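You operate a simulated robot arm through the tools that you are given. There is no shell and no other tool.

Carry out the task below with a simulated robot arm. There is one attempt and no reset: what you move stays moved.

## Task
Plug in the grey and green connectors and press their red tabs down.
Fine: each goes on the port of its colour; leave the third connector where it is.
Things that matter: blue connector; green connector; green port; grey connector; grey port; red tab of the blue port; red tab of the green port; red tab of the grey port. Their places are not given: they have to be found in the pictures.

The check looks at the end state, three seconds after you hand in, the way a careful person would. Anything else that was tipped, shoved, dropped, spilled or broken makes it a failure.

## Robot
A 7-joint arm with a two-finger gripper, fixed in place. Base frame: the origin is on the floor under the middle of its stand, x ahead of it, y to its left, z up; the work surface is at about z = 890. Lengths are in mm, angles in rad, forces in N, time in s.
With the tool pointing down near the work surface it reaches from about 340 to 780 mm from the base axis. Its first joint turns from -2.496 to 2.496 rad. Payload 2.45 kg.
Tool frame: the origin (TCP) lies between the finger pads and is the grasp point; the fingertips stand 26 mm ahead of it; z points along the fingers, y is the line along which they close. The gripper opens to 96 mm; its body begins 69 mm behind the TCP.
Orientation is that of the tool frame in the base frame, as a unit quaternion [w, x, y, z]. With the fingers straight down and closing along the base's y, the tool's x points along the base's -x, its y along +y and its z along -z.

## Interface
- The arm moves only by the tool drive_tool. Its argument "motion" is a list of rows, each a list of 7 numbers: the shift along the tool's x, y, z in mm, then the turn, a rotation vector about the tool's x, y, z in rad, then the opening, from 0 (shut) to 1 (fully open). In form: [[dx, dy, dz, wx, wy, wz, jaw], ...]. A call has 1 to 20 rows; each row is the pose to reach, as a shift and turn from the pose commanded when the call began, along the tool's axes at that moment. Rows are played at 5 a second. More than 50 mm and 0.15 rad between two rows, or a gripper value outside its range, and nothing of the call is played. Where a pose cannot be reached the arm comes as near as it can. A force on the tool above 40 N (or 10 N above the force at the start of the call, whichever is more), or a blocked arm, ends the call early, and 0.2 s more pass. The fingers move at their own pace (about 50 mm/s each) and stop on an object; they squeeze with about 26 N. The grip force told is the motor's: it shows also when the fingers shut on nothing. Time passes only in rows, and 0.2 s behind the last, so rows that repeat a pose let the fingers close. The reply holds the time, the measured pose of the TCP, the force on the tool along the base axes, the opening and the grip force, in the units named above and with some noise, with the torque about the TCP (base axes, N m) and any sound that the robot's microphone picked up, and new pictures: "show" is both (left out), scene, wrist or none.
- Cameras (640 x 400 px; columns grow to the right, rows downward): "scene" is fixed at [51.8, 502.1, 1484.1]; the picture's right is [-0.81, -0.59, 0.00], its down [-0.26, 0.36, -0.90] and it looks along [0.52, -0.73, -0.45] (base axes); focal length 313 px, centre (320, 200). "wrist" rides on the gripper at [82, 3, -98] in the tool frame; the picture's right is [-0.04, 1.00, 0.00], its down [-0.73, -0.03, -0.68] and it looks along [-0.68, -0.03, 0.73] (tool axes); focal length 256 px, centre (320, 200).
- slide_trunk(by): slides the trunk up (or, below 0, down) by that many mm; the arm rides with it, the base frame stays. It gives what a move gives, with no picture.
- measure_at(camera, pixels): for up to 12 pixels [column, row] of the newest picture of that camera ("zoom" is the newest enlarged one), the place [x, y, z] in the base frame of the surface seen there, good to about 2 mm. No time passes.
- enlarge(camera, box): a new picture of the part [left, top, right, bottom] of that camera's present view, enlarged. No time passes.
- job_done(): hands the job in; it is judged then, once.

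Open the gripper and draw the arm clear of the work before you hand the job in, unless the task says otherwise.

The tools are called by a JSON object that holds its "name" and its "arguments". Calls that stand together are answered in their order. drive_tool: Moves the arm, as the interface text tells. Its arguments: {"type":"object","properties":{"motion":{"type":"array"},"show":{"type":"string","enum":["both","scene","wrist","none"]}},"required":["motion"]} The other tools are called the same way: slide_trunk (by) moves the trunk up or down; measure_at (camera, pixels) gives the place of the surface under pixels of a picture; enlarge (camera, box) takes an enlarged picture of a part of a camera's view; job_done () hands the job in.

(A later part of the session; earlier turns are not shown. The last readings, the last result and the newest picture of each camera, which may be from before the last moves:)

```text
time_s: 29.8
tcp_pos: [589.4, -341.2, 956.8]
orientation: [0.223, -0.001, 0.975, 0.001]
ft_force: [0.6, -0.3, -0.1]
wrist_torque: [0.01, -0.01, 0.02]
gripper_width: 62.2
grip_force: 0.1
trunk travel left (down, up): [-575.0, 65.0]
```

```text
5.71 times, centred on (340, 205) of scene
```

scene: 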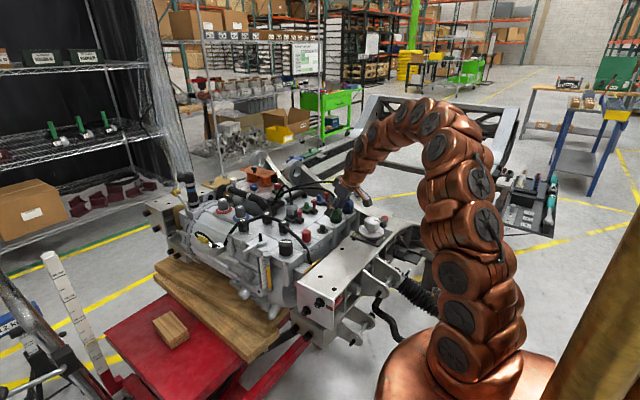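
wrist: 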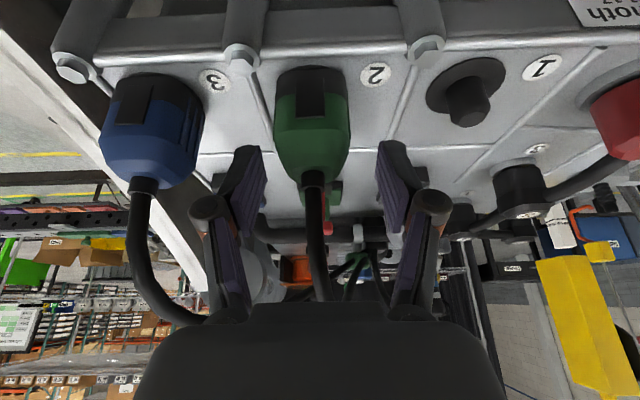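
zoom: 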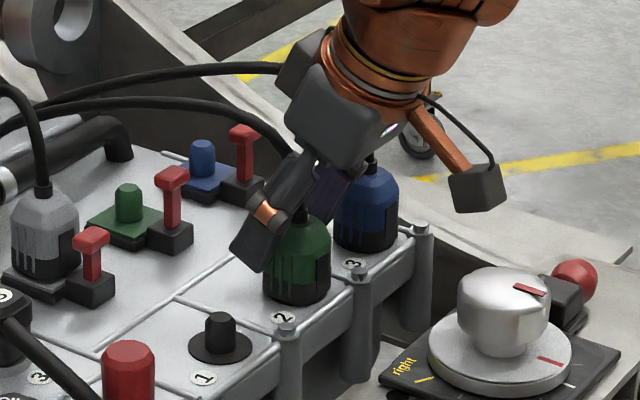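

The view and reading (y=-341.2) both show I'm ~2.5 mm too far to +y. I correct, descend to grasp height and check before closing.

{"name": "drive_tool", "arguments": {"motion": [[0, -2.5, 0, 0, 0, 0, 0.65], [4.6, -2.5, 10.2, 0, 0, 0, 0.65], [9.2, -2.5, 20.5, 0, 0, 0, 0.65], [9.2, -2.5, 20.5, 0, 0, 0, 0.65], [9.2, -2.5, 20.5, 0, 0, 0, 0.65]], "show": "wrist"}}

{"name": "enlarge", "arguments": {"camera": "wrist", "box": [210, 60, 430, 260]}}

```text
time_s: 31.0
tcp_pos: [590.9, -344.5, 934.2]
orientation: [0.223, -0.001, 0.975, 0.001]
ft_force: [0.0, -0.1, 0.0]
wrist_torque: [-0.02, 0.03, -0.01]
gripper_width: 62.2
grip_force: 0.1
trunk travel left (down, up): [-575.0, 65.0]
```

wrist: 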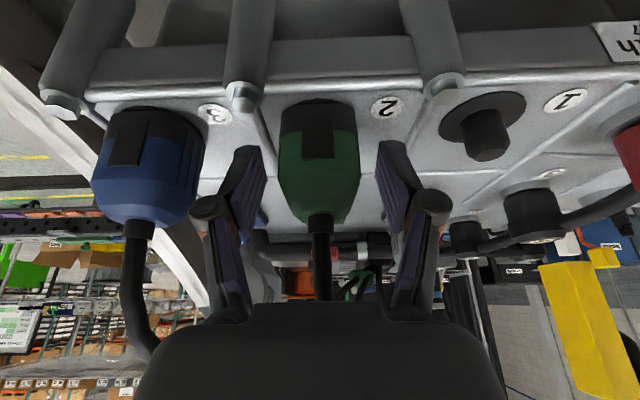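

```text
2.00 times, centred on (320, 160) of wrist
```

zoom: 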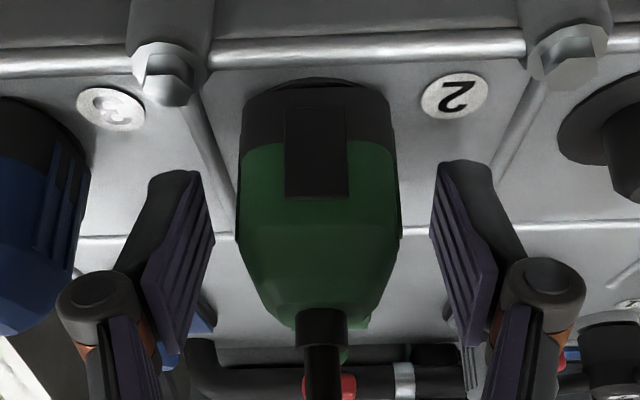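

The green connector now sits exactly as the grey one did between the fingers (latch cols 285–347). I close on it.

{"name": "drive_tool", "arguments": {"motion": [[0, 0, 0, 0, 0, 0, 0.5], [0, 0, 0, 0, 0, 0, 0.35], [0, 0, 0, 0, 0, 0, 0.2], [0, 0, 0, 0, 0, 0, 0.2]], "show": "none"}}

{"name": "drive_tool", "arguments": {"motion": [[-1.3, 0, -2.7, 0, 0, 0, 0.2], [-2.6, 0, -5.4, 0, 0, 0, 0.2], [-6.5, 0, -13.5, 0, 0, 0, 0.2]], "show": "wrist"}}

{"name": "enlarge", "arguments": {"camera": "scene", "box": [295, 170, 385, 240]}}

```text
time_s: 32.0
tcp_pos: [591.4, -345.2, 935.0]
orientation: [0.223, 0.0, 0.975, 0.0]
ft_force: [0.1, 0.6, 0.3]
wrist_torque: [-0.01, 0.03, 0.01]
gripper_width: 35.3
grip_force: 25.4
trunk travel left (down, up): [-575.0, 65.0]
```

```text
time_s: 32.8
tcp_pos: [589.2, -345.9, 949.9]
orientation: [0.223, 0.0, 0.975, 0.0]
ft_force: [0.1, 0.2, -0.7]
wrist_torque: [0.01, 0.0, 0.02]
gripper_width: 35.5
grip_force: 25.9
trunk travel left (down, up): [-575.0, 65.0]
```

wrist: 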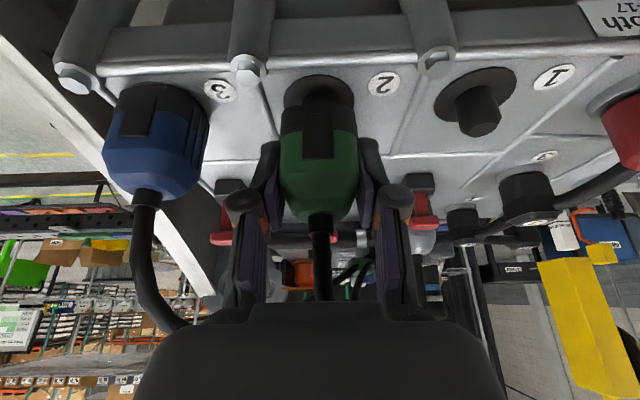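

```text
5.71 times, centred on (340, 205) of scene
```

zoom: 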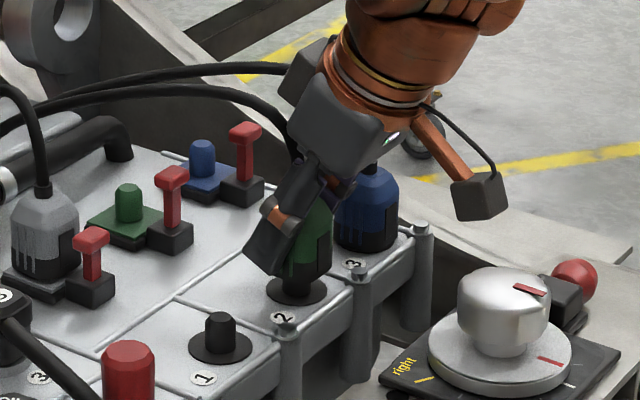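

The green connector is held and coming off its pin freely. I lift to z≈1012 and view the pin.

{"name": "drive_tool", "arguments": {"motion": [[-9, 0, -18.6, 0, 0, 0, 0.2], [-18, 0, -37.2, 0, 0, 0, 0.2], [-27.5, 0, -56.7, 0, 0, 0, 0.2], [-27.5, 0, -56.7, 0, 0, 0, 0.2]], "show": "both"}}

{"name": "enlarge", "arguments": {"camera": "wrist", "box": [270, 0, 370, 70]}}

{"name": "measure_at", "arguments": {"camera": "zoom", "pixels": [[303, 302], [303, 280], [303, 330], [270, 302], [336, 302], [135, 165], [468, 165]]}}

{"name": "enlarge", "arguments": {"camera": "scene", "box": [290, 195, 350, 240]}}

```text
time_s: 33.8
tcp_pos: [590.7, -346.3, 1012.8]
orientation: [0.223, 0.0, 0.975, 0.0]
ft_force: [0.1, 0.3, -0.7]
wrist_torque: [-0.02, -0.02, 0.0]
gripper_width: 35.5
grip_force: 25.9
trunk travel left (down, up): [-575.0, 65.0]
```

scene: 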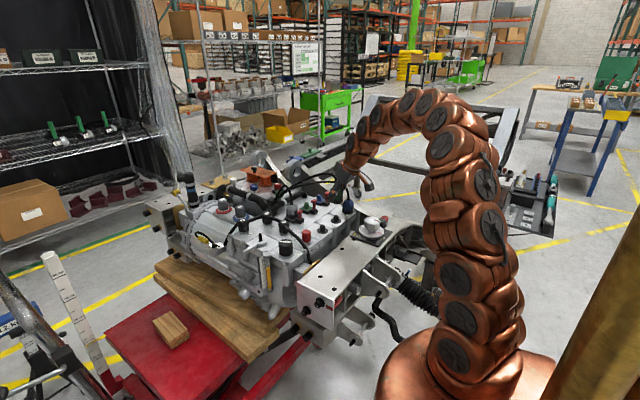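
wrist: 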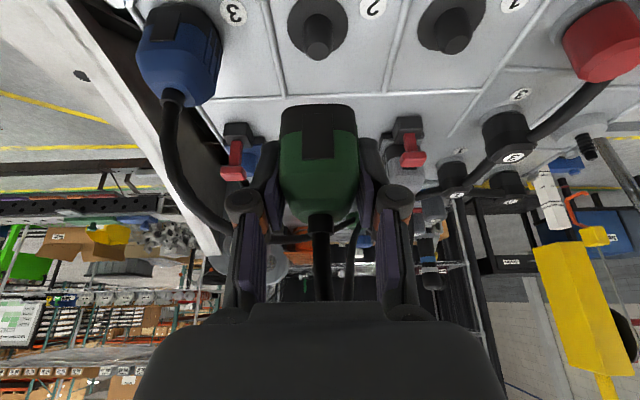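

```text
5.71 times, centred on (320, 35) of wrist
```

zoom: 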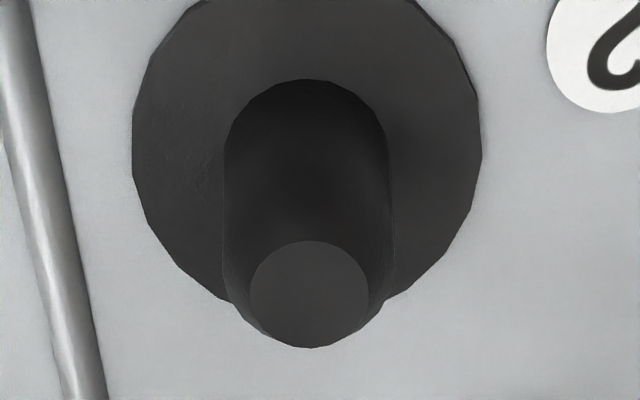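

```text
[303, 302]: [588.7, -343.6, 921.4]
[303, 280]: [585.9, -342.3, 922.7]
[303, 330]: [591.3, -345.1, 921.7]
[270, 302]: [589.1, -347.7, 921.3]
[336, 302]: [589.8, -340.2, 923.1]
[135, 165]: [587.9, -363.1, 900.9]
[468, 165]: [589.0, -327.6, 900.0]
```

```text
8.89 times, centred on (320, 218) of scene
```

zoom: 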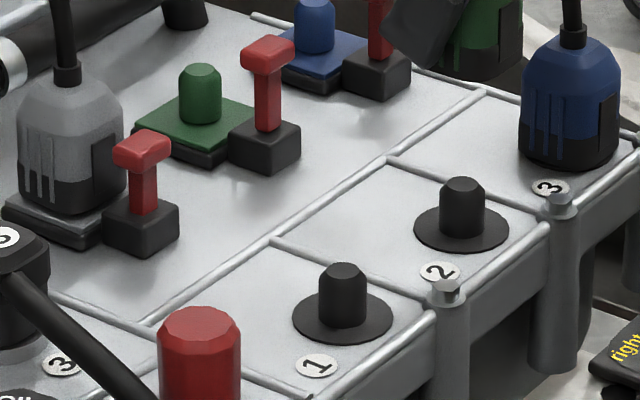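

Green pin is ≈(588.7, -344). I measure green pin and green post tops in the scene zoom for the relative shift.

{"name": "measure_at", "arguments": {"camera": "zoom", "pixels": [[462, 182], [452, 182], [472, 182], [462, 178], [462, 187], [200, 68], [190, 68], [210, 68], [200, 64], [200, 73]]}}

```text
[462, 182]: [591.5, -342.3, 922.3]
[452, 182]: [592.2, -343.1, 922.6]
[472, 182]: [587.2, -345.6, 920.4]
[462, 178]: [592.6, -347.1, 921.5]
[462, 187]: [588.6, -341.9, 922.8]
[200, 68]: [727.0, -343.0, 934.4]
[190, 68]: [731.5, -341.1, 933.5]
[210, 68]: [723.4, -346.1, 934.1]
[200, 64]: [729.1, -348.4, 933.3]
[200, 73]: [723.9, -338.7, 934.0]
```

The shift needed is ≈(136, +0.3). The blue cable passes near the green port, so I check how cables behave: I measure the plugged grey cable's arch to compare its length with before.

{"name": "enlarge", "arguments": {"camera": "scene", "box": [262, 165, 342, 225]}}

```text
6.67 times, centred on (302, 195) of scene
```

zoom: 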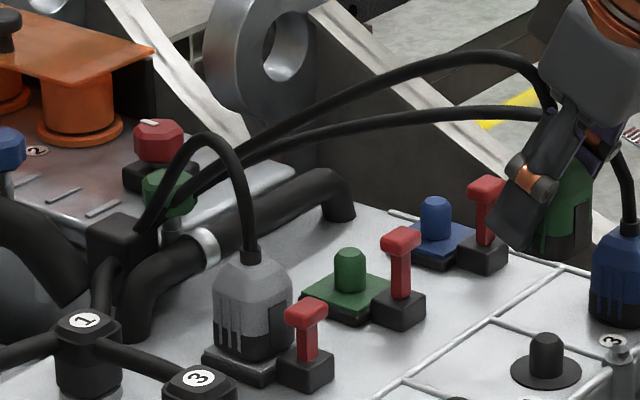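

I measure along the grey arch, and along the blue and green cables in their present shape.

{"name": "measure_at", "arguments": {"camera": "zoom", "pixels": [[250, 238], [242, 195], [228, 155], [204, 136], [178, 152], [158, 190], [142, 222], [300, 138], [380, 122], [450, 114], [500, 111], [300, 95]]}}

{"name": "measure_at", "arguments": {"camera": "zoom", "pixels": [[350, 76], [400, 62], [450, 54], [500, 54], [530, 68], [540, 112], [622, 170], [616, 150], [250, 125], [220, 160], [250, 160], [220, 178]]}}

```text
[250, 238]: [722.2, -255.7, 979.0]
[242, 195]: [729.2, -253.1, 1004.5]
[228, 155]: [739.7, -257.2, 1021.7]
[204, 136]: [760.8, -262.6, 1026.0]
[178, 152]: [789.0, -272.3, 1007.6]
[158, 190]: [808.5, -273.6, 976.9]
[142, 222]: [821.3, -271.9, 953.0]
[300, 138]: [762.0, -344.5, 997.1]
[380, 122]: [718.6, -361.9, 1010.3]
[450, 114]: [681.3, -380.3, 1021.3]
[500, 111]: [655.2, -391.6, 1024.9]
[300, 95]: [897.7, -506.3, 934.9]
```

```text
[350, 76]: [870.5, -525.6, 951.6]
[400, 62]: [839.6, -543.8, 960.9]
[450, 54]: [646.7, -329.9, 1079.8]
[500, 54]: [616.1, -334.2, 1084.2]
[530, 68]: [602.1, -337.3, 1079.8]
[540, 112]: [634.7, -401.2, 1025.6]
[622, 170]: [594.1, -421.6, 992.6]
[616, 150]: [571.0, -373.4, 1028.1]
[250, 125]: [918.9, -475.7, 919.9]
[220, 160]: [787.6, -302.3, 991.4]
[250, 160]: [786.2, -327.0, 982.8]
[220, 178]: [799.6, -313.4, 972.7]
```

The arch is only ~180 mm long versus ~285 mm before, so the cables are not rigid-length physical bodies that would drag anything. I carry the green connector +136 mm in x at this height and watch for reach limits.

{"name": "drive_tool", "arguments": {"motion": [[-30.6, 0.1, 14.9, 0, 0, 0, 0.2], [-61.2, 0.2, 29.7, 0, 0, 0, 0.2], [-91.8, 0.3, 44.6, 0, 0, 0, 0.2], [-122.4, 0.3, 59.4, 0, 0, 0, 0.2], [-122.4, 0.3, 59.4, 0, 0, 0, 0.2]], "show": "both"}}

{"name": "enlarge", "arguments": {"camera": "scene", "box": [262, 165, 342, 225]}}

{"name": "enlarge", "arguments": {"camera": "wrist", "box": [210, 0, 430, 200]}}

```text
time_s: 35.0
tcp_pos: [727.2, -347.1, 1012.6]
orientation: [0.223, 0.0, 0.975, 0.001]
ft_force: [0.0, 0.8, 0.4]
wrist_torque: [0.0, -0.02, -0.01]
gripper_width: 35.5
grip_force: 25.8
trunk travel left (down, up): [-575.0, 65.0]
```

scene: 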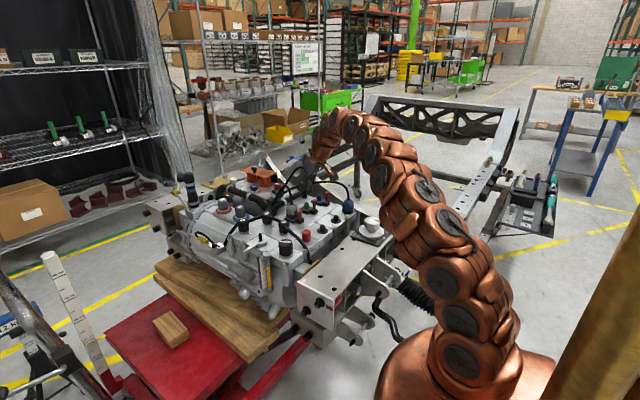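
wrist: 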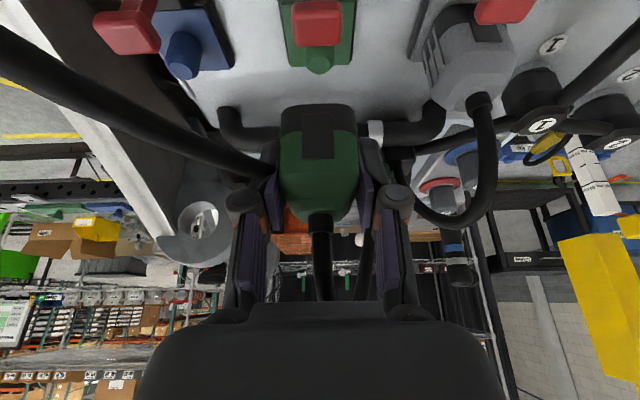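

```text
6.67 times, centred on (302, 195) of scene
```

zoom: 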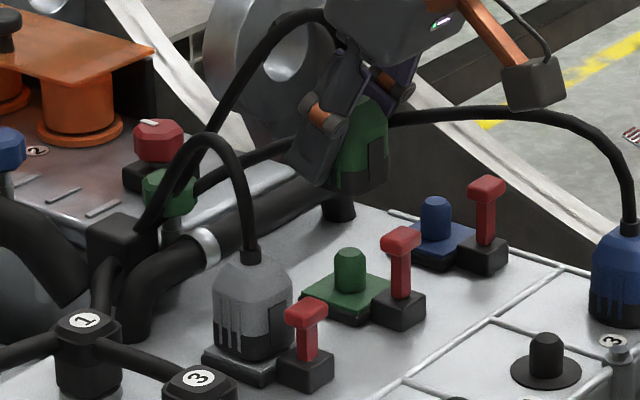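

```text
2.00 times, centred on (320, 100) of wrist
```

zoom: 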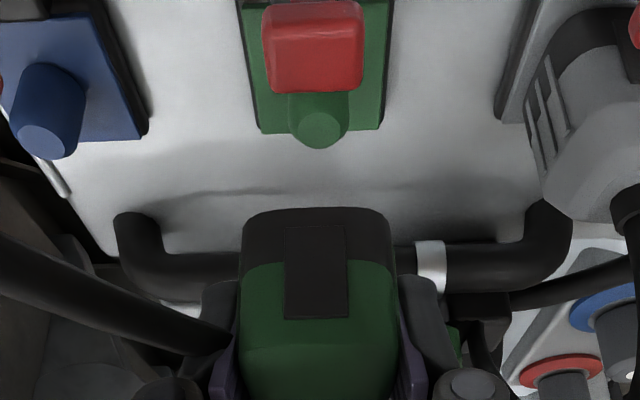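

Reached without force; the view shows I'm ~3 mm too far in -y relative to the post (reading -347.1 vs post ≈-344). I correct +3 mm in y and descend 42 mm to just above the post.

{"name": "drive_tool", "arguments": {"motion": [[0, 3, 0, 0, 0, 0, 0.2], [6.1, 3, 12.6, 0, 0, 0, 0.2], [12.2, 3, 25.2, 0, 0, 0, 0.2], [18.4, 3, 37.8, 0, 0, 0, 0.2], [18.4, 3, 37.8, 0, 0, 0, 0.2]], "show": "wrist"}}

{"name": "enlarge", "arguments": {"camera": "scene", "box": [285, 180, 345, 225]}}

{"name": "enlarge", "arguments": {"camera": "wrist", "box": [250, 40, 390, 180]}}

{"name": "measure_at", "arguments": {"camera": "zoom", "pixels": [[195, 100], [413, 100], [195, 70], [413, 70], [222, 180], [370, 180], [275, 300], [350, 300], [215, 290], [418, 290], [265, 60], [325, 60]]}}

```text
time_s: 36.2
tcp_pos: [726.5, -343.0, 969.9]
orientation: [0.223, 0.0, 0.975, 0.0]
ft_force: [-0.7, 1.2, -0.1]
wrist_torque: [-0.03, 0.01, 0.03]
gripper_width: 35.6
grip_force: 26.0
trunk travel left (down, up): [-575.0, 65.0]
```

wrist: 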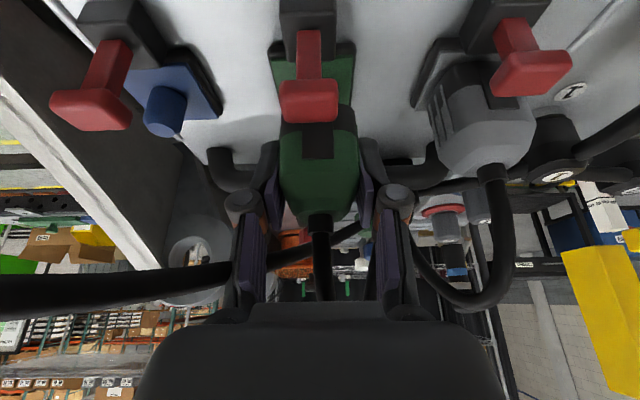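

```text
8.89 times, centred on (315, 202) of scene
```

zoom: 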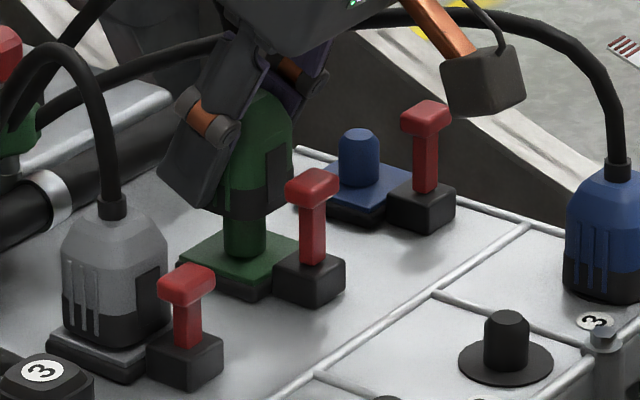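

```text
2.86 times, centred on (320, 110) of wrist
```

zoom: 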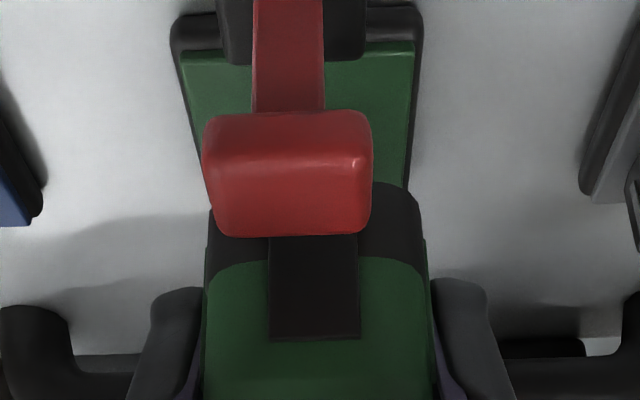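

```text
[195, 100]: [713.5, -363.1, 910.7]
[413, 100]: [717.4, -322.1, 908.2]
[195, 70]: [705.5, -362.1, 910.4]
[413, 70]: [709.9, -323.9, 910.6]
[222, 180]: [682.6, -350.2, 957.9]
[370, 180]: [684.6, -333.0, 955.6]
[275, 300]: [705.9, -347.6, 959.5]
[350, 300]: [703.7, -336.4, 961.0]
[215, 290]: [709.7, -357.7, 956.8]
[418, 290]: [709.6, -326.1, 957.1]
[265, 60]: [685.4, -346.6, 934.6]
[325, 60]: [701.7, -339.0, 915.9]
```

Compared with the grey case, I'm ~1.5 mm too far in +y (plate ≈-343.4, connector ≈-342). I correct -1.5 mm and descend 12 mm slowly.

{"name": "drive_tool", "arguments": {"motion": [[0, -1.5, 0, 0, 0, 0, 0.2], [1.3, -1.5, 2.7, 0, 0, 0, 0.2], [2.6, -1.5, 5.4, 0, 0, 0, 0.2], [3.9, -1.5, 8.1, 0, 0, 0, 0.2], [5.2, -1.5, 10.8, 0, 0, 0, 0.2]], "show": "none"}}

{"name": "enlarge", "arguments": {"camera": "scene", "box": [285, 180, 345, 225]}}

```text
time_s: 37.4
tcp_pos: [727.2, -344.1, 957.4]
orientation: [0.223, 0.001, 0.975, -0.001]
ft_force: [3.0, -3.6, 0.7]
wrist_torque: [-0.11, -0.1, 0.03]
gripper_width: 35.6
grip_force: 25.8
trunk travel left (down, up): [-575.0, 65.0]
```

```text
8.89 times, centred on (315, 202) of scene
```

zoom: 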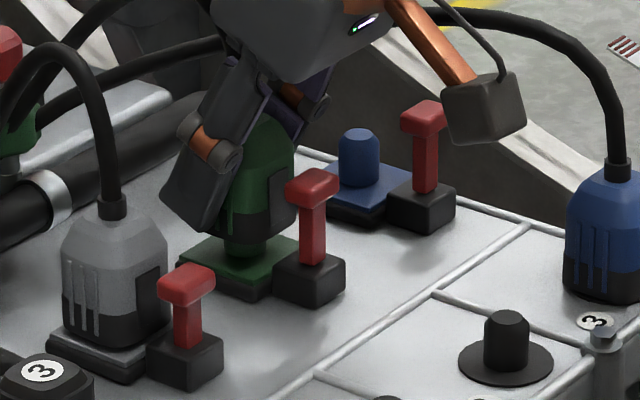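

Post has entered with slight side forces (+3, -3.6 N), so I shift ~0.5 mm in +x and -0.6 mm in y and continue down to seat.

{"name": "drive_tool", "arguments": {"motion": [[-0.4, -0.6, 0.2, 0, 0, 0, 0.2], [0.9, -0.6, 2.9, 0, 0, 0, 0.2], [2.2, -0.6, 5.6, 0, 0, 0, 0.2], [3.5, -0.6, 8.3, 0, 0, 0, 0.2], [4.4, -0.6, 10.1, 0, 0, 0, 0.2], [5.3, -0.6, 11.9, 0, 0, 0, 0.2]], "show": "none"}}

{"name": "enlarge", "arguments": {"camera": "scene", "box": [285, 180, 345, 225]}}

```text
time_s: 38.8
tcp_pos: [726.7, -345.3, 946.9]
orientation: [0.224, -0.001, 0.975, 0.001]
ft_force: [2.7, -3.0, 14.9]
wrist_torque: [-0.11, -0.04, -0.05]
gripper_width: 35.6
grip_force: 26.0
trunk travel left (down, up): [-575.0, 65.0]
```

```text
8.89 times, centred on (315, 202) of scene
```

zoom: 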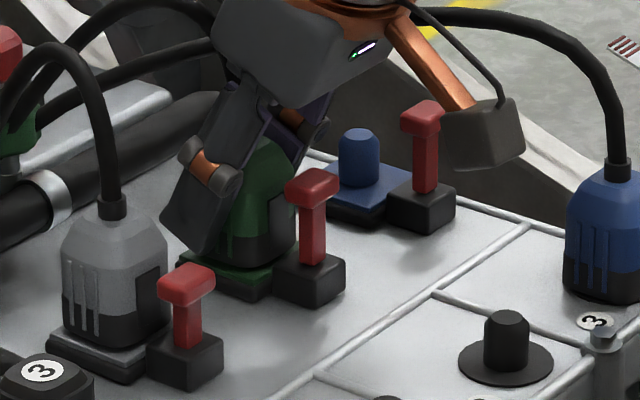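

Same resistance point as the grey one (z≈947). I press on 4 mm in 1 mm steps as before to snap it home.

{"name": "drive_tool", "arguments": {"motion": [[0.2, -0.4, 1.0, 0, 0, 0, 0.2], [0.6, -0.4, 1.9, 0, 0, 0, 0.2], [1.0, -0.4, 2.8, 0, 0, 0, 0.2], [1.5, -0.4, 3.7, 0, 0, 0, 0.2], [1.5, -0.4, 3.7, 0, 0, 0, 0.2]], "show": "wrist"}}

{"name": "enlarge", "arguments": {"camera": "scene", "box": [285, 180, 345, 225]}}

{"name": "enlarge", "arguments": {"camera": "wrist", "box": [250, 40, 390, 180]}}

```text
time_s: 40.0
tcp_pos: [726.8, -344.3, 942.3]
orientation: [0.224, 0.0, 0.975, 0.0]
ft_force: [3.6, -0.1, 20.6]
wrist_torque: [0.01, -0.03, 0.01]
gripper_width: 35.5
grip_force: 25.6
trunk travel left (down, up): [-575.0, 65.0]
```

wrist: 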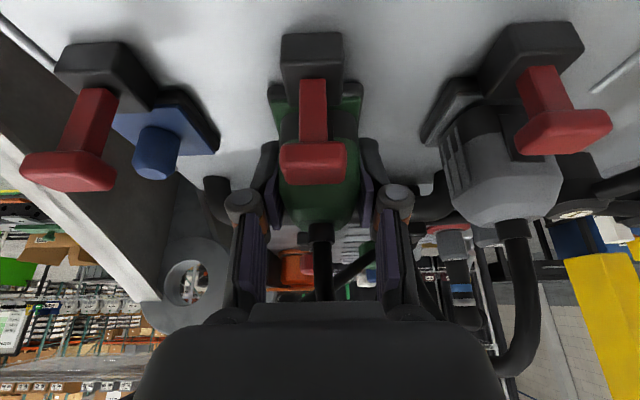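

```text
8.89 times, centred on (315, 202) of scene
```

zoom: 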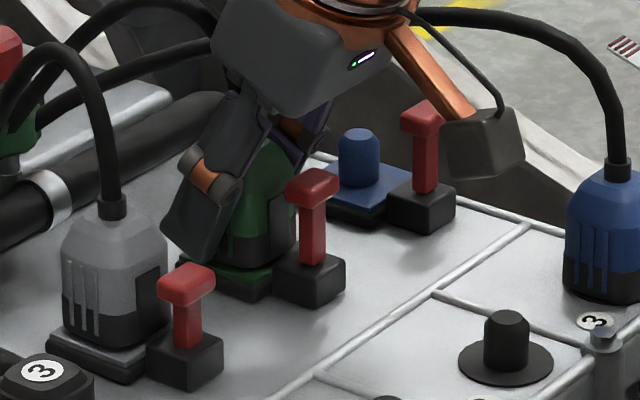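

```text
2.86 times, centred on (320, 110) of wrist
```

zoom: 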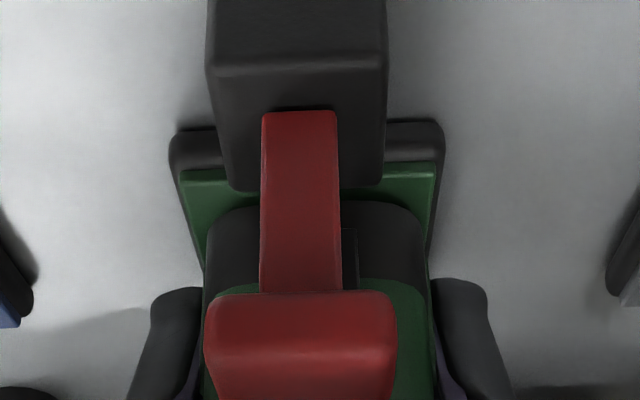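

Nearly the same as grey (942.3 vs 941.2). I press another 2 mm to be sure it is fully home.

{"name": "drive_tool", "arguments": {"motion": [[0.45, 0, 0.9, 0, 0, 0, 0.2], [0.9, 0, 1.8, 0, 0, 0, 0.2], [0.9, 0, 1.8, 0, 0, 0, 0.2]], "show": "none"}}

{"name": "enlarge", "arguments": {"camera": "scene", "box": [295, 195, 325, 220]}}

```text
time_s: 40.8
tcp_pos: [726.1, -344.2, 940.5]
orientation: [0.222, 0.0, 0.975, 0.0]
ft_force: [3.7, -0.2, 20.1]
wrist_torque: [-0.03, 0.0, 0.01]
gripper_width: 35.5
grip_force: 25.7
trunk travel left (down, up): [-575.0, 65.0]
```

```text
16.00 times, centred on (310, 208) of scene
```

zoom: 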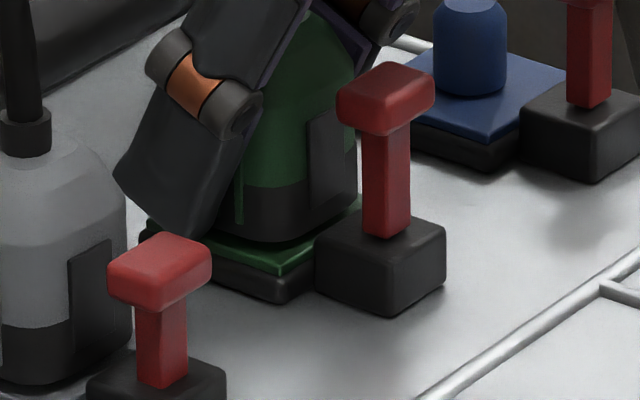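

The force stays at ~20 N while z drops, so the pads are slipping on the connector; it may need a firmer push from above. I release, rise straight up, then narrow the jaw to straddle the cable collar for pushing on the top.

{"name": "drive_tool", "arguments": {"motion": [[0, 0, 0, 0, 0, 0, 0.4], [0, 0, 0, 0, 0, 0, 0.5], [0, 0, 0, 0, 0, 0, 0.5], [-6.5, 0, -13.5, 0, 0, 0, 0.5], [-17.5, 0, -36, 0, 0, 0, 0.5], [-30.6, 0, -63, 0, 0, 0, 0.5], [-41.5, 0, -85.5, 0, 0, 0, 0.5]], "show": "both"}}

{"name": "enlarge", "arguments": {"camera": "scene", "box": [285, 190, 325, 220]}}

{"name": "enlarge", "arguments": {"camera": "wrist", "box": [230, 0, 410, 150]}}

```text
time_s: 42.4
tcp_pos: [726.9, -344.0, 1034.8]
orientation: [0.222, 0.0, 0.975, 0.0]
ft_force: [-0.1, -0.2, 0.7]
wrist_torque: [0.0, 0.0, -0.02]
gripper_width: 47.7
grip_force: 0.1
trunk travel left (down, up): [-575.0, 65.0]
```

scene: 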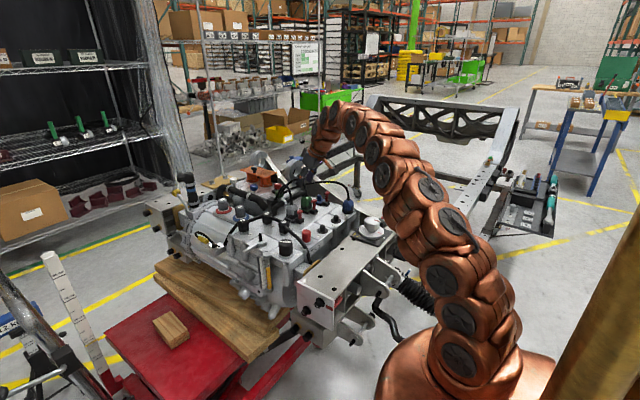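
wrist: 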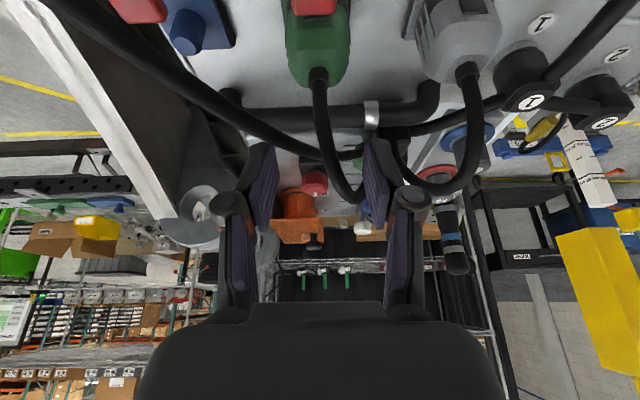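

```text
13.33 times, centred on (305, 205) of scene
```

zoom: 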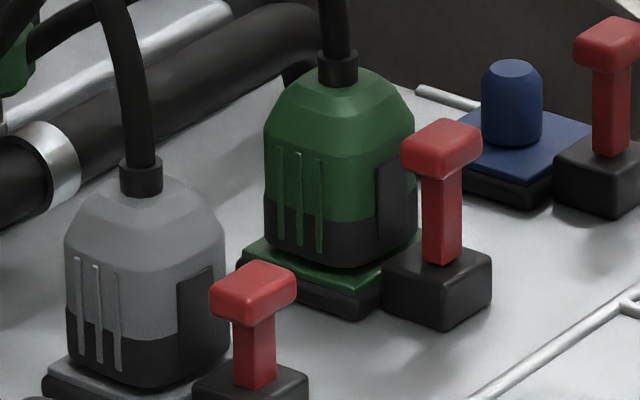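

```text
2.67 times, centred on (320, 75) of wrist
```

zoom: 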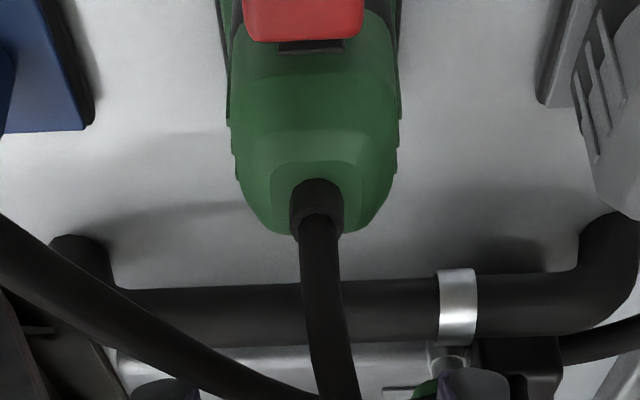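

Both connectors look seated; to be sure I test with a firm push from above. I narrow the jaw to ~15 mm around the collar and lower the fingertips to just above the green connector's shoulders.

{"name": "drive_tool", "arguments": {"motion": [[0, 0, 0, 0, 0, 0, 0.3], [1.5, 0, -0.7, 0, 0, 0, 0.16], [3.1, 0, -1.5, 0, 0, 0, 0.16], [10.3, 0, 13.4, 0, 0, 0, 0.16], [17.5, 0, 28.2, 0, 0, 0, 0.16]], "show": "wrist"}}

{"name": "enlarge", "arguments": {"camera": "scene", "box": [285, 180, 333, 216]}}

{"name": "enlarge", "arguments": {"camera": "wrist", "box": [230, 20, 410, 200]}}

```text
time_s: 43.6
tcp_pos: [723.1, -344.8, 1000.4]
orientation: [0.225, 0.0, 0.974, -0.001]
ft_force: [-0.3, -0.3, 0.2]
wrist_torque: [-0.02, -0.04, -0.04]
gripper_width: 15.6
grip_force: 0.0
trunk travel left (down, up): [-575.0, 65.0]
```

wrist: 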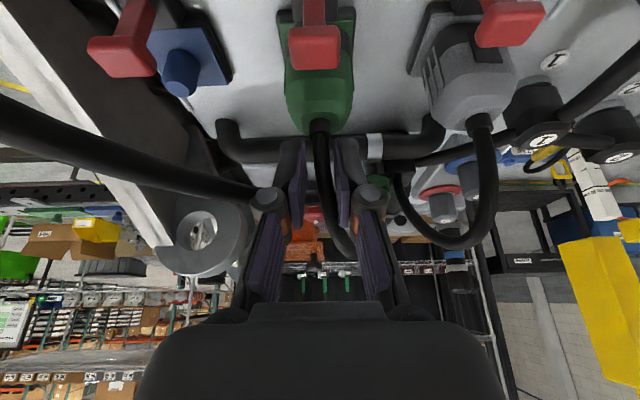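

```text
11.11 times, centred on (309, 198) of scene
```

zoom: 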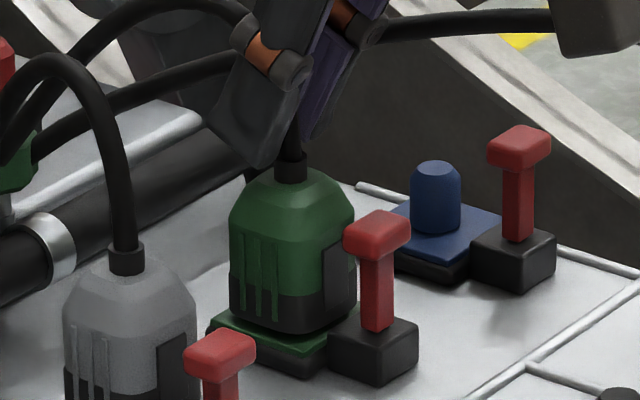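

```text
2.22 times, centred on (320, 110) of wrist
```

zoom: 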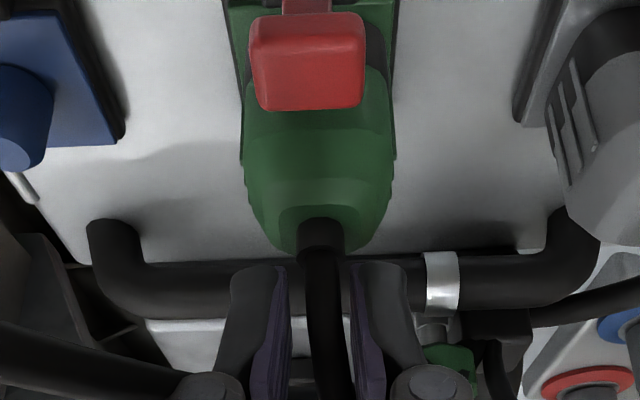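

Fingertips straddle the cable above the green shoulders. I lower in small steps to make contact and push.

{"name": "drive_tool", "arguments": {"motion": [[0.9, 0.4, 1.8, 0, 0, 0, 0.16], [1.75, 0.4, 3.6, 0, 0, 0, 0.16], [2.6, 0.4, 5.4, 0, 0, 0, 0.16], [3.5, 0.4, 7.2, 0, 0, 0, 0.16]], "show": "none"}}

{"name": "enlarge", "arguments": {"camera": "scene", "box": [285, 180, 333, 216]}}

```text
time_s: 44.6
tcp_pos: [724.2, -345.6, 993.6]
orientation: [0.223, 0.0, 0.975, 0.0]
ft_force: [0.2, -0.7, -0.2]
wrist_torque: [0.02, -0.02, 0.0]
gripper_width: 15.2
grip_force: 0.0
trunk travel left (down, up): [-575.0, 65.0]
```

```text
11.11 times, centred on (309, 198) of scene
```

zoom: 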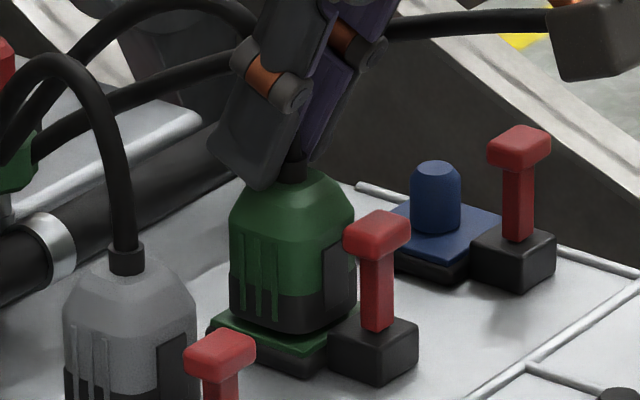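

No contact yet at z=993.6. I continue down in 1.5 mm steps.

{"name": "drive_tool", "arguments": {"motion": [[0.7, 0.4, 1.4, 0, 0, 0, 0.16], [1.3, 0.8, 2.7, 0, 0, 0, 0.16], [2.0, 0.8, 4.1, 0, 0, 0, 0.16], [2.6, 0.8, 5.4, 0, 0, 0, 0.16], [3.3, 0.8, 6.8, 0, 0, 0, 0.16], [3.3, 0.8, 6.8, 0, 0, 0, 0.16]], "show": "none"}}

{"name": "enlarge", "arguments": {"camera": "scene", "box": [285, 180, 333, 216]}}

```text
time_s: 46.0
tcp_pos: [723.3, -343.5, 989.0]
orientation: [0.225, 0.0, 0.974, -0.001]
ft_force: [1.7, -2.7, 27.2]
wrist_torque: [-0.15, -0.14, -0.01]
gripper_width: 16.5
grip_force: 3.6
trunk travel left (down, up): [-575.0, 65.0]
```

```text
11.11 times, centred on (309, 198) of scene
```

zoom: 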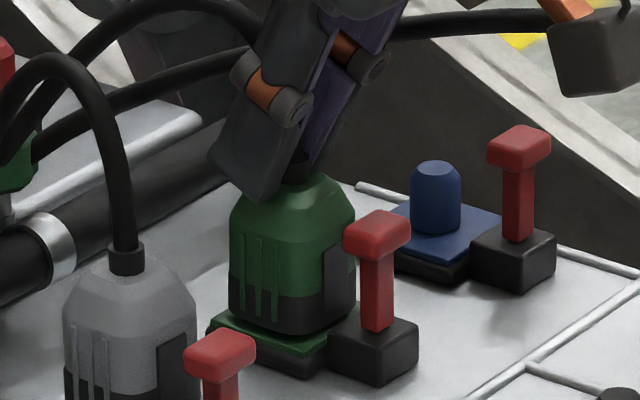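

Contact with 27 N. I press further in 1 mm steps towards ~38 N.

{"name": "drive_tool", "arguments": {"motion": [[0.45, 0, 0.9, 0, 0, 0, 0.16], [0.9, 0, 1.8, 0, 0, 0, 0.16], [1.3, 0, 2.7, 0, 0, 0, 0.16], [1.3, 0, 2.7, 0, 0, 0, 0.16]], "show": "none"}}

{"name": "enlarge", "arguments": {"camera": "scene", "box": [285, 180, 333, 216]}}

```text
time_s: 46.6
tcp_pos: [725.5, -344.4, 990.3]
orientation: [0.229, 0.0, 0.974, -0.002]
ft_force: [0.1, -1.1, 13.5]
wrist_torque: [-0.04, -0.06, -0.01]
gripper_width: 16.7
grip_force: 0.1
trunk travel left (down, up): [-575.0, 65.0]
stopped in row 2: the force on the tool passed its limit at 42 N (the readings are from after the stop); the commanded pose is now the measured one
```

```text
11.11 times, centred on (309, 198) of scene
```

zoom: 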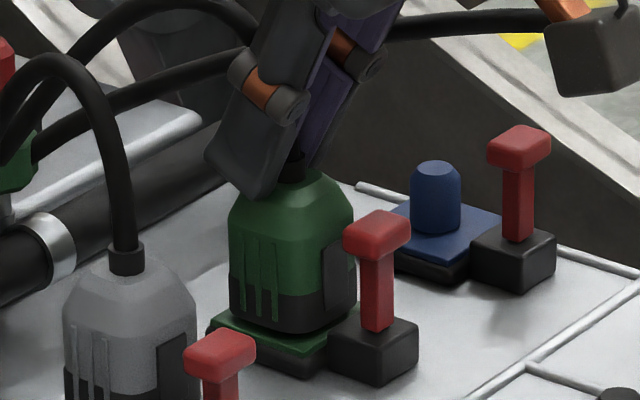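

At 42 N nothing moved further: the green connector is firmly home. I rise, stand the tool upright and move back over the green tab at about (687, -344), checking reach.

{"name": "drive_tool", "arguments": {"motion": [[-6.7, 0, -13.4, 0, 0, 0, 0.16], [-13.4, 0, -26.9, 0, 0, 0, 0.16], [-4, 0, -31, 0, 0.12, 0, 0.12], [5, 0, -36, 0, 0.24, 0, 0.08], [13, 0, -40, 0, 0.35, 0, 0.08], [21.1, 0, -44, 0, 0.46, 0, 0.08], [21.1, 0, -44, 0, 0.46, 0, 0.08]], "show": "both"}}

{"name": "enlarge", "arguments": {"camera": "wrist", "box": [240, 60, 400, 220]}}

{"name": "enlarge", "arguments": {"camera": "scene", "box": [280, 175, 340, 220]}}

```text
time_s: 48.2
tcp_pos: [680.4, -337.6, 1010.6]
orientation: [0.011, 0.0, 1.0, -0.001]
ft_force: [-0.4, 0.2, 0.0]
wrist_torque: [-0.01, 0.01, 0.03]
gripper_width: 8.0
grip_force: 0.0
out of reach, approached as far as the arm can: row 6, 7
trunk travel left (down, up): [-575.0, 65.0]
```

scene: 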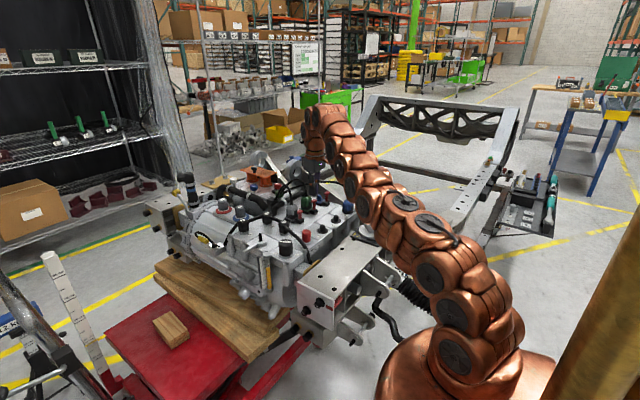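
wrist: 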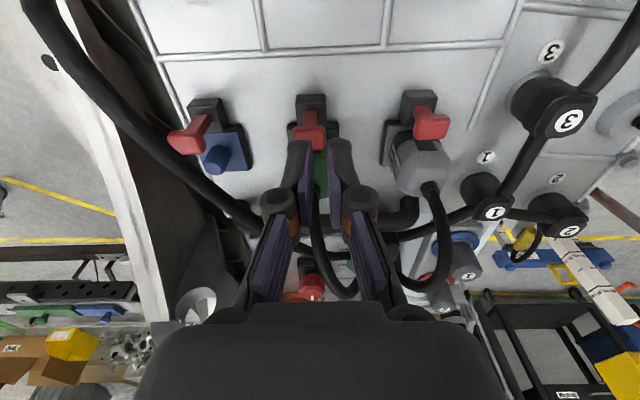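

```text
2.50 times, centred on (320, 140) of wrist
```

zoom: 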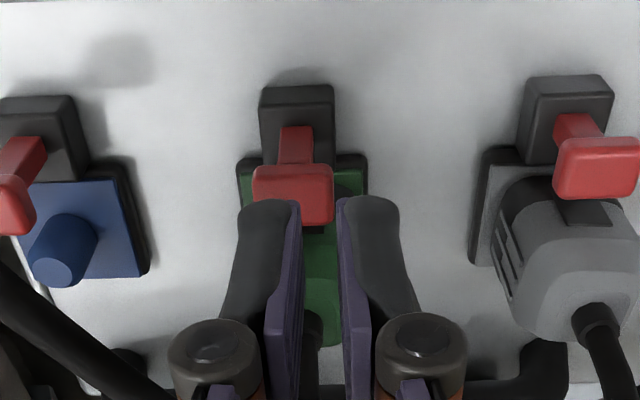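

```text
8.89 times, centred on (310, 198) of scene
```

zoom: 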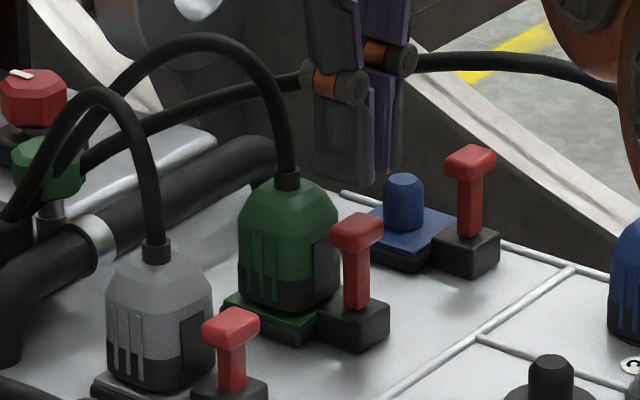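

Upright it stops short at (680, -338, 1011): out of reach at this height. I raise the trunk 60 mm so the arm can reach lower relative to its shoulder.

{"name": "slide_trunk", "arguments": {"by": 60}}

```text
time_s: 49.2
tcp_pos: [679.0, -337.8, 1071.5]
orientation: [0.012, 0.001, 1.0, 0.0]
ft_force: [-0.4, 0.6, -0.2]
wrist_torque: [0.0, -0.02, 0.05]
gripper_width: 7.5
grip_force: 0.0
trunk travel left (down, up): [-635.0, 5.0]
```

TCP is now at z=1071. I move down 50 mm and see where it ends, to determine the commanded reference.

{"name": "drive_tool", "arguments": {"motion": [[0, 0, 20, 0, 0, 0, 0.08], [0, 0, 40, 0, 0, 0, 0.08], [0, 0, 55, 0, 0, 0, 0.08], [0, 0, 55, 0, 0, 0, 0.08]], "show": "wrist"}}

{"name": "enlarge", "arguments": {"camera": "wrist", "box": [240, 60, 400, 220]}}

```text
time_s: 50.2
tcp_pos: [681.1, -339.1, 1016.4]
orientation: [0.012, 0.001, 1.0, -0.001]
ft_force: [0.2, 0.0, -1.1]
wrist_torque: [0.0, -0.02, 0.01]
gripper_width: 7.8
grip_force: 0.0
trunk travel left (down, up): [-635.0, 5.0]
```

wrist: 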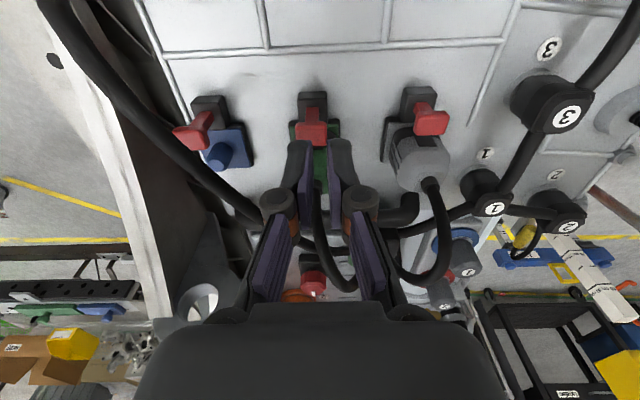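

```text
2.50 times, centred on (320, 140) of wrist
```

zoom: 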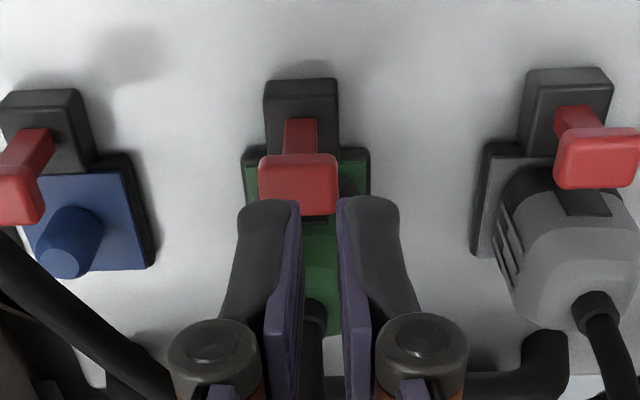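

No reach warning now. I measure the green tab's head for aiming.

{"name": "measure_at", "arguments": {"camera": "zoom", "pixels": [[298, 185], [265, 185], [331, 185], [298, 165], [298, 205], [300, 135], [300, 95]]}}

```text
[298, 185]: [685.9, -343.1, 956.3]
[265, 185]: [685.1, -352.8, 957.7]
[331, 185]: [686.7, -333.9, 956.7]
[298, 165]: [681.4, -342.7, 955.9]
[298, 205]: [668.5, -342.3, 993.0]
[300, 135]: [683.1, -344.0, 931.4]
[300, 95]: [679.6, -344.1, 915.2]
```

Head centre ≈ (687, -343.5, 957). I move over it and down to ~6 mm above.

{"name": "drive_tool", "arguments": {"motion": [[-3, -2.2, 8, 0, 0.012, 0, 0.08], [-6, -4.5, 16, 0, 0.024, 0, 0.08], [-6, -4.5, 26, 0, 0.024, 0, 0.08], [-6, -4.5, 26, 0, 0.024, 0, 0.08]], "show": "wrist"}}

{"name": "enlarge", "arguments": {"camera": "scene", "box": [285, 180, 345, 225]}}

{"name": "enlarge", "arguments": {"camera": "wrist", "box": [250, 60, 390, 200]}}

```text
time_s: 51.2
tcp_pos: [687.1, -343.1, 990.5]
orientation: [-0.001, 0.001, 1.0, -0.001]
ft_force: [-0.4, -1.5, -0.6]
wrist_torque: [0.02, -0.01, -0.02]
gripper_width: 7.7
grip_force: 0.2
trunk travel left (down, up): [-635.0, 5.0]
```

wrist: 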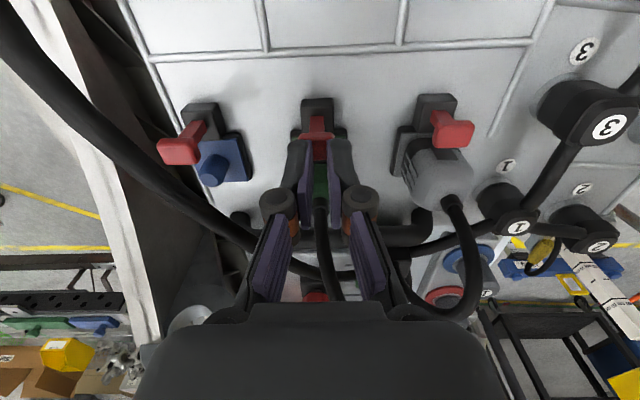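

```text
8.89 times, centred on (315, 202) of scene
```

zoom: 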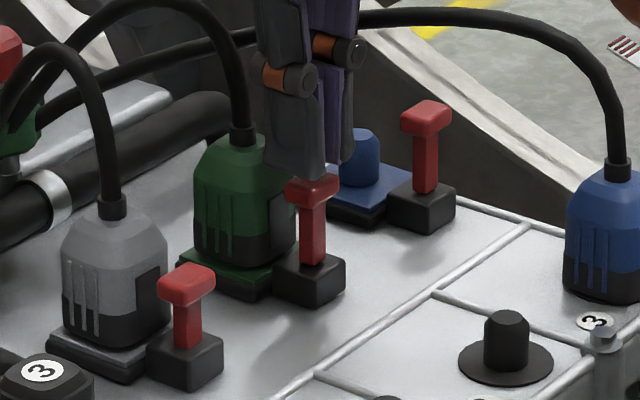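

```text
2.86 times, centred on (320, 130) of wrist
```

zoom: 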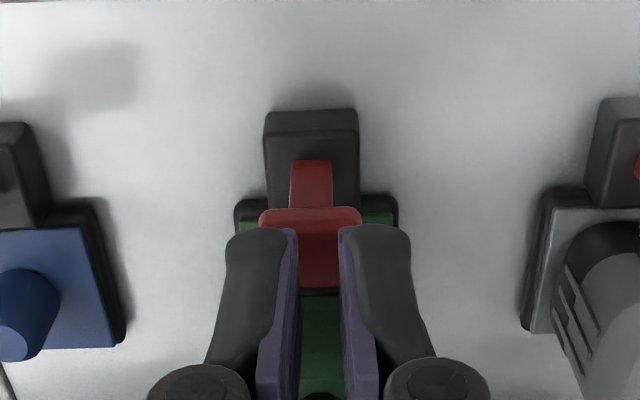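

Fingertips are over both halves of the green head. I press down in 2–3 mm steps.

{"name": "drive_tool", "arguments": {"motion": [[0, -0.8, 3, 0, 0, 0, 0.08], [0, -0.8, 6, 0, 0, 0, 0.08], [0, -0.8, 8, 0, 0, 0, 0.08], [0, -0.8, 10, 0, 0, 0, 0.08], [0, -0.8, 12, 0, 0, 0, 0.08], [0, -0.8, 14, 0, 0, 0, 0.08], [0, -0.8, 16, 0, 0, 0, 0.08], [0, -0.8, 18, 0, 0, 0, 0.08], [0, -0.8, 20, 0, 0, 0, 0.08]], "show": "wrist"}}

{"name": "enlarge", "arguments": {"camera": "scene", "box": [292, 190, 332, 220]}}

```text
time_s: 53.2
tcp_pos: [687.3, -344.1, 971.3]
orientation: [-0.001, 0.0, 1.0, -0.002]
ft_force: [-2.8, -1.3, 10.5]
wrist_torque: [-0.01, 0.07, 0.0]
gripper_width: 7.6
grip_force: 0.1
trunk travel left (down, up): [-635.0, 5.0]
```

wrist: 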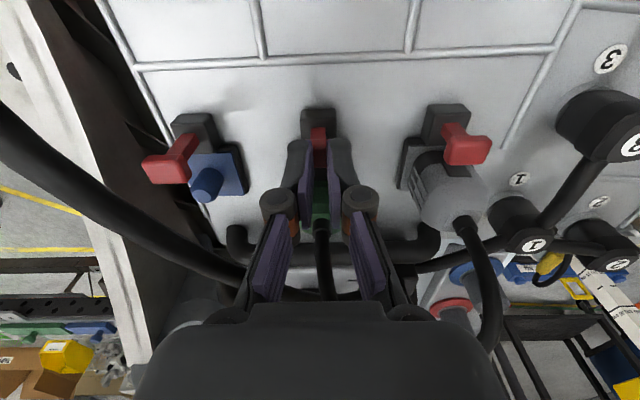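

```text
13.33 times, centred on (312, 205) of scene
```

zoom: 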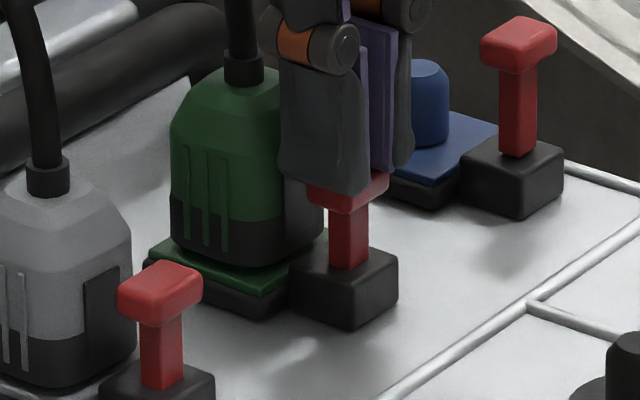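

The green tab is down with 10 N resisting. I press 3 mm more to be sure, then lift.

{"name": "drive_tool", "arguments": {"motion": [[0, 0, 1.5, 0, 0, 0, 0.08], [0, 0, 3, 0, 0, 0, 0.08], [0, 0, 3, 0, 0, 0, 0.08]], "show": "none"}}

{"name": "drive_tool", "arguments": {"motion": [[0, 0, -5, 0, 0, 0, 0.08], [0, 0, -15, 0, 0, 0, 0.08], [0, 0, -30, 0, 0, 0, 0.08], [0, 0, -45, 0, 0, 0, 0.08]], "show": "both"}}

{"name": "enlarge", "arguments": {"camera": "scene", "box": [285, 190, 345, 230]}}

```text
time_s: 54.0
tcp_pos: [687.4, -344.9, 970.4]
orientation: [0.001, 0.001, 1.0, -0.002]
ft_force: [1.2, -1.7, 23.1]
wrist_torque: [-0.11, -0.03, -0.08]
gripper_width: 7.6
grip_force: 0.0
trunk travel left (down, up): [-635.0, 5.0]
```

```text
time_s: 55.0
tcp_pos: [687.5, -343.5, 1010.0]
orientation: [-0.003, 0.0, 1.0, -0.001]
ft_force: [-1.0, -0.1, 0.1]
wrist_torque: [0.02, 0.03, 0.0]
gripper_width: 7.8
grip_force: 0.1
trunk travel left (down, up): [-635.0, 5.0]
```

scene: 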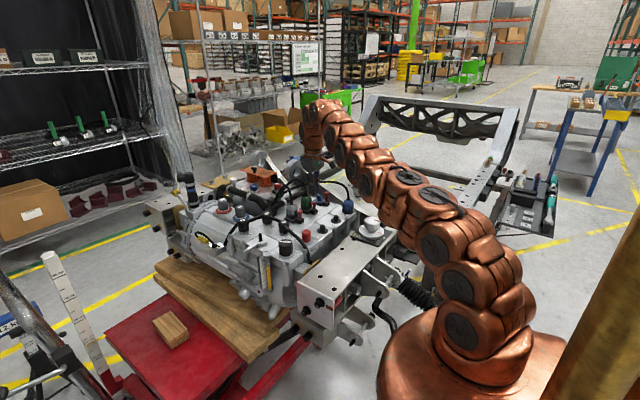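
wrist: 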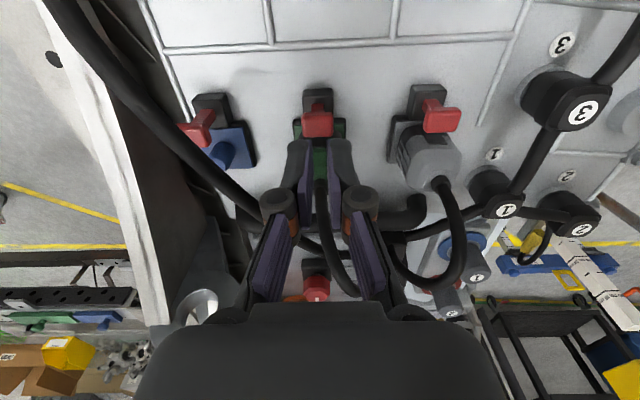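

```text
10.00 times, centred on (315, 210) of scene
```

zoom: 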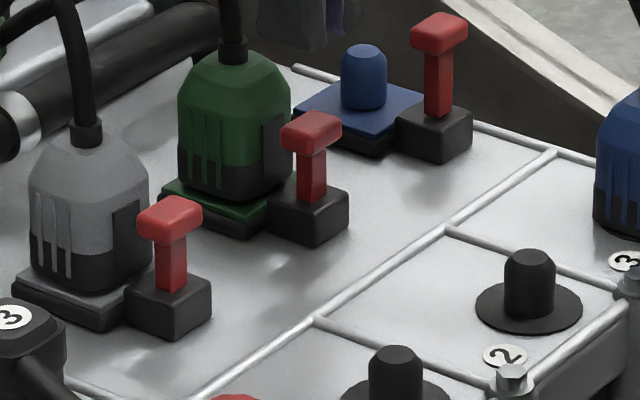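

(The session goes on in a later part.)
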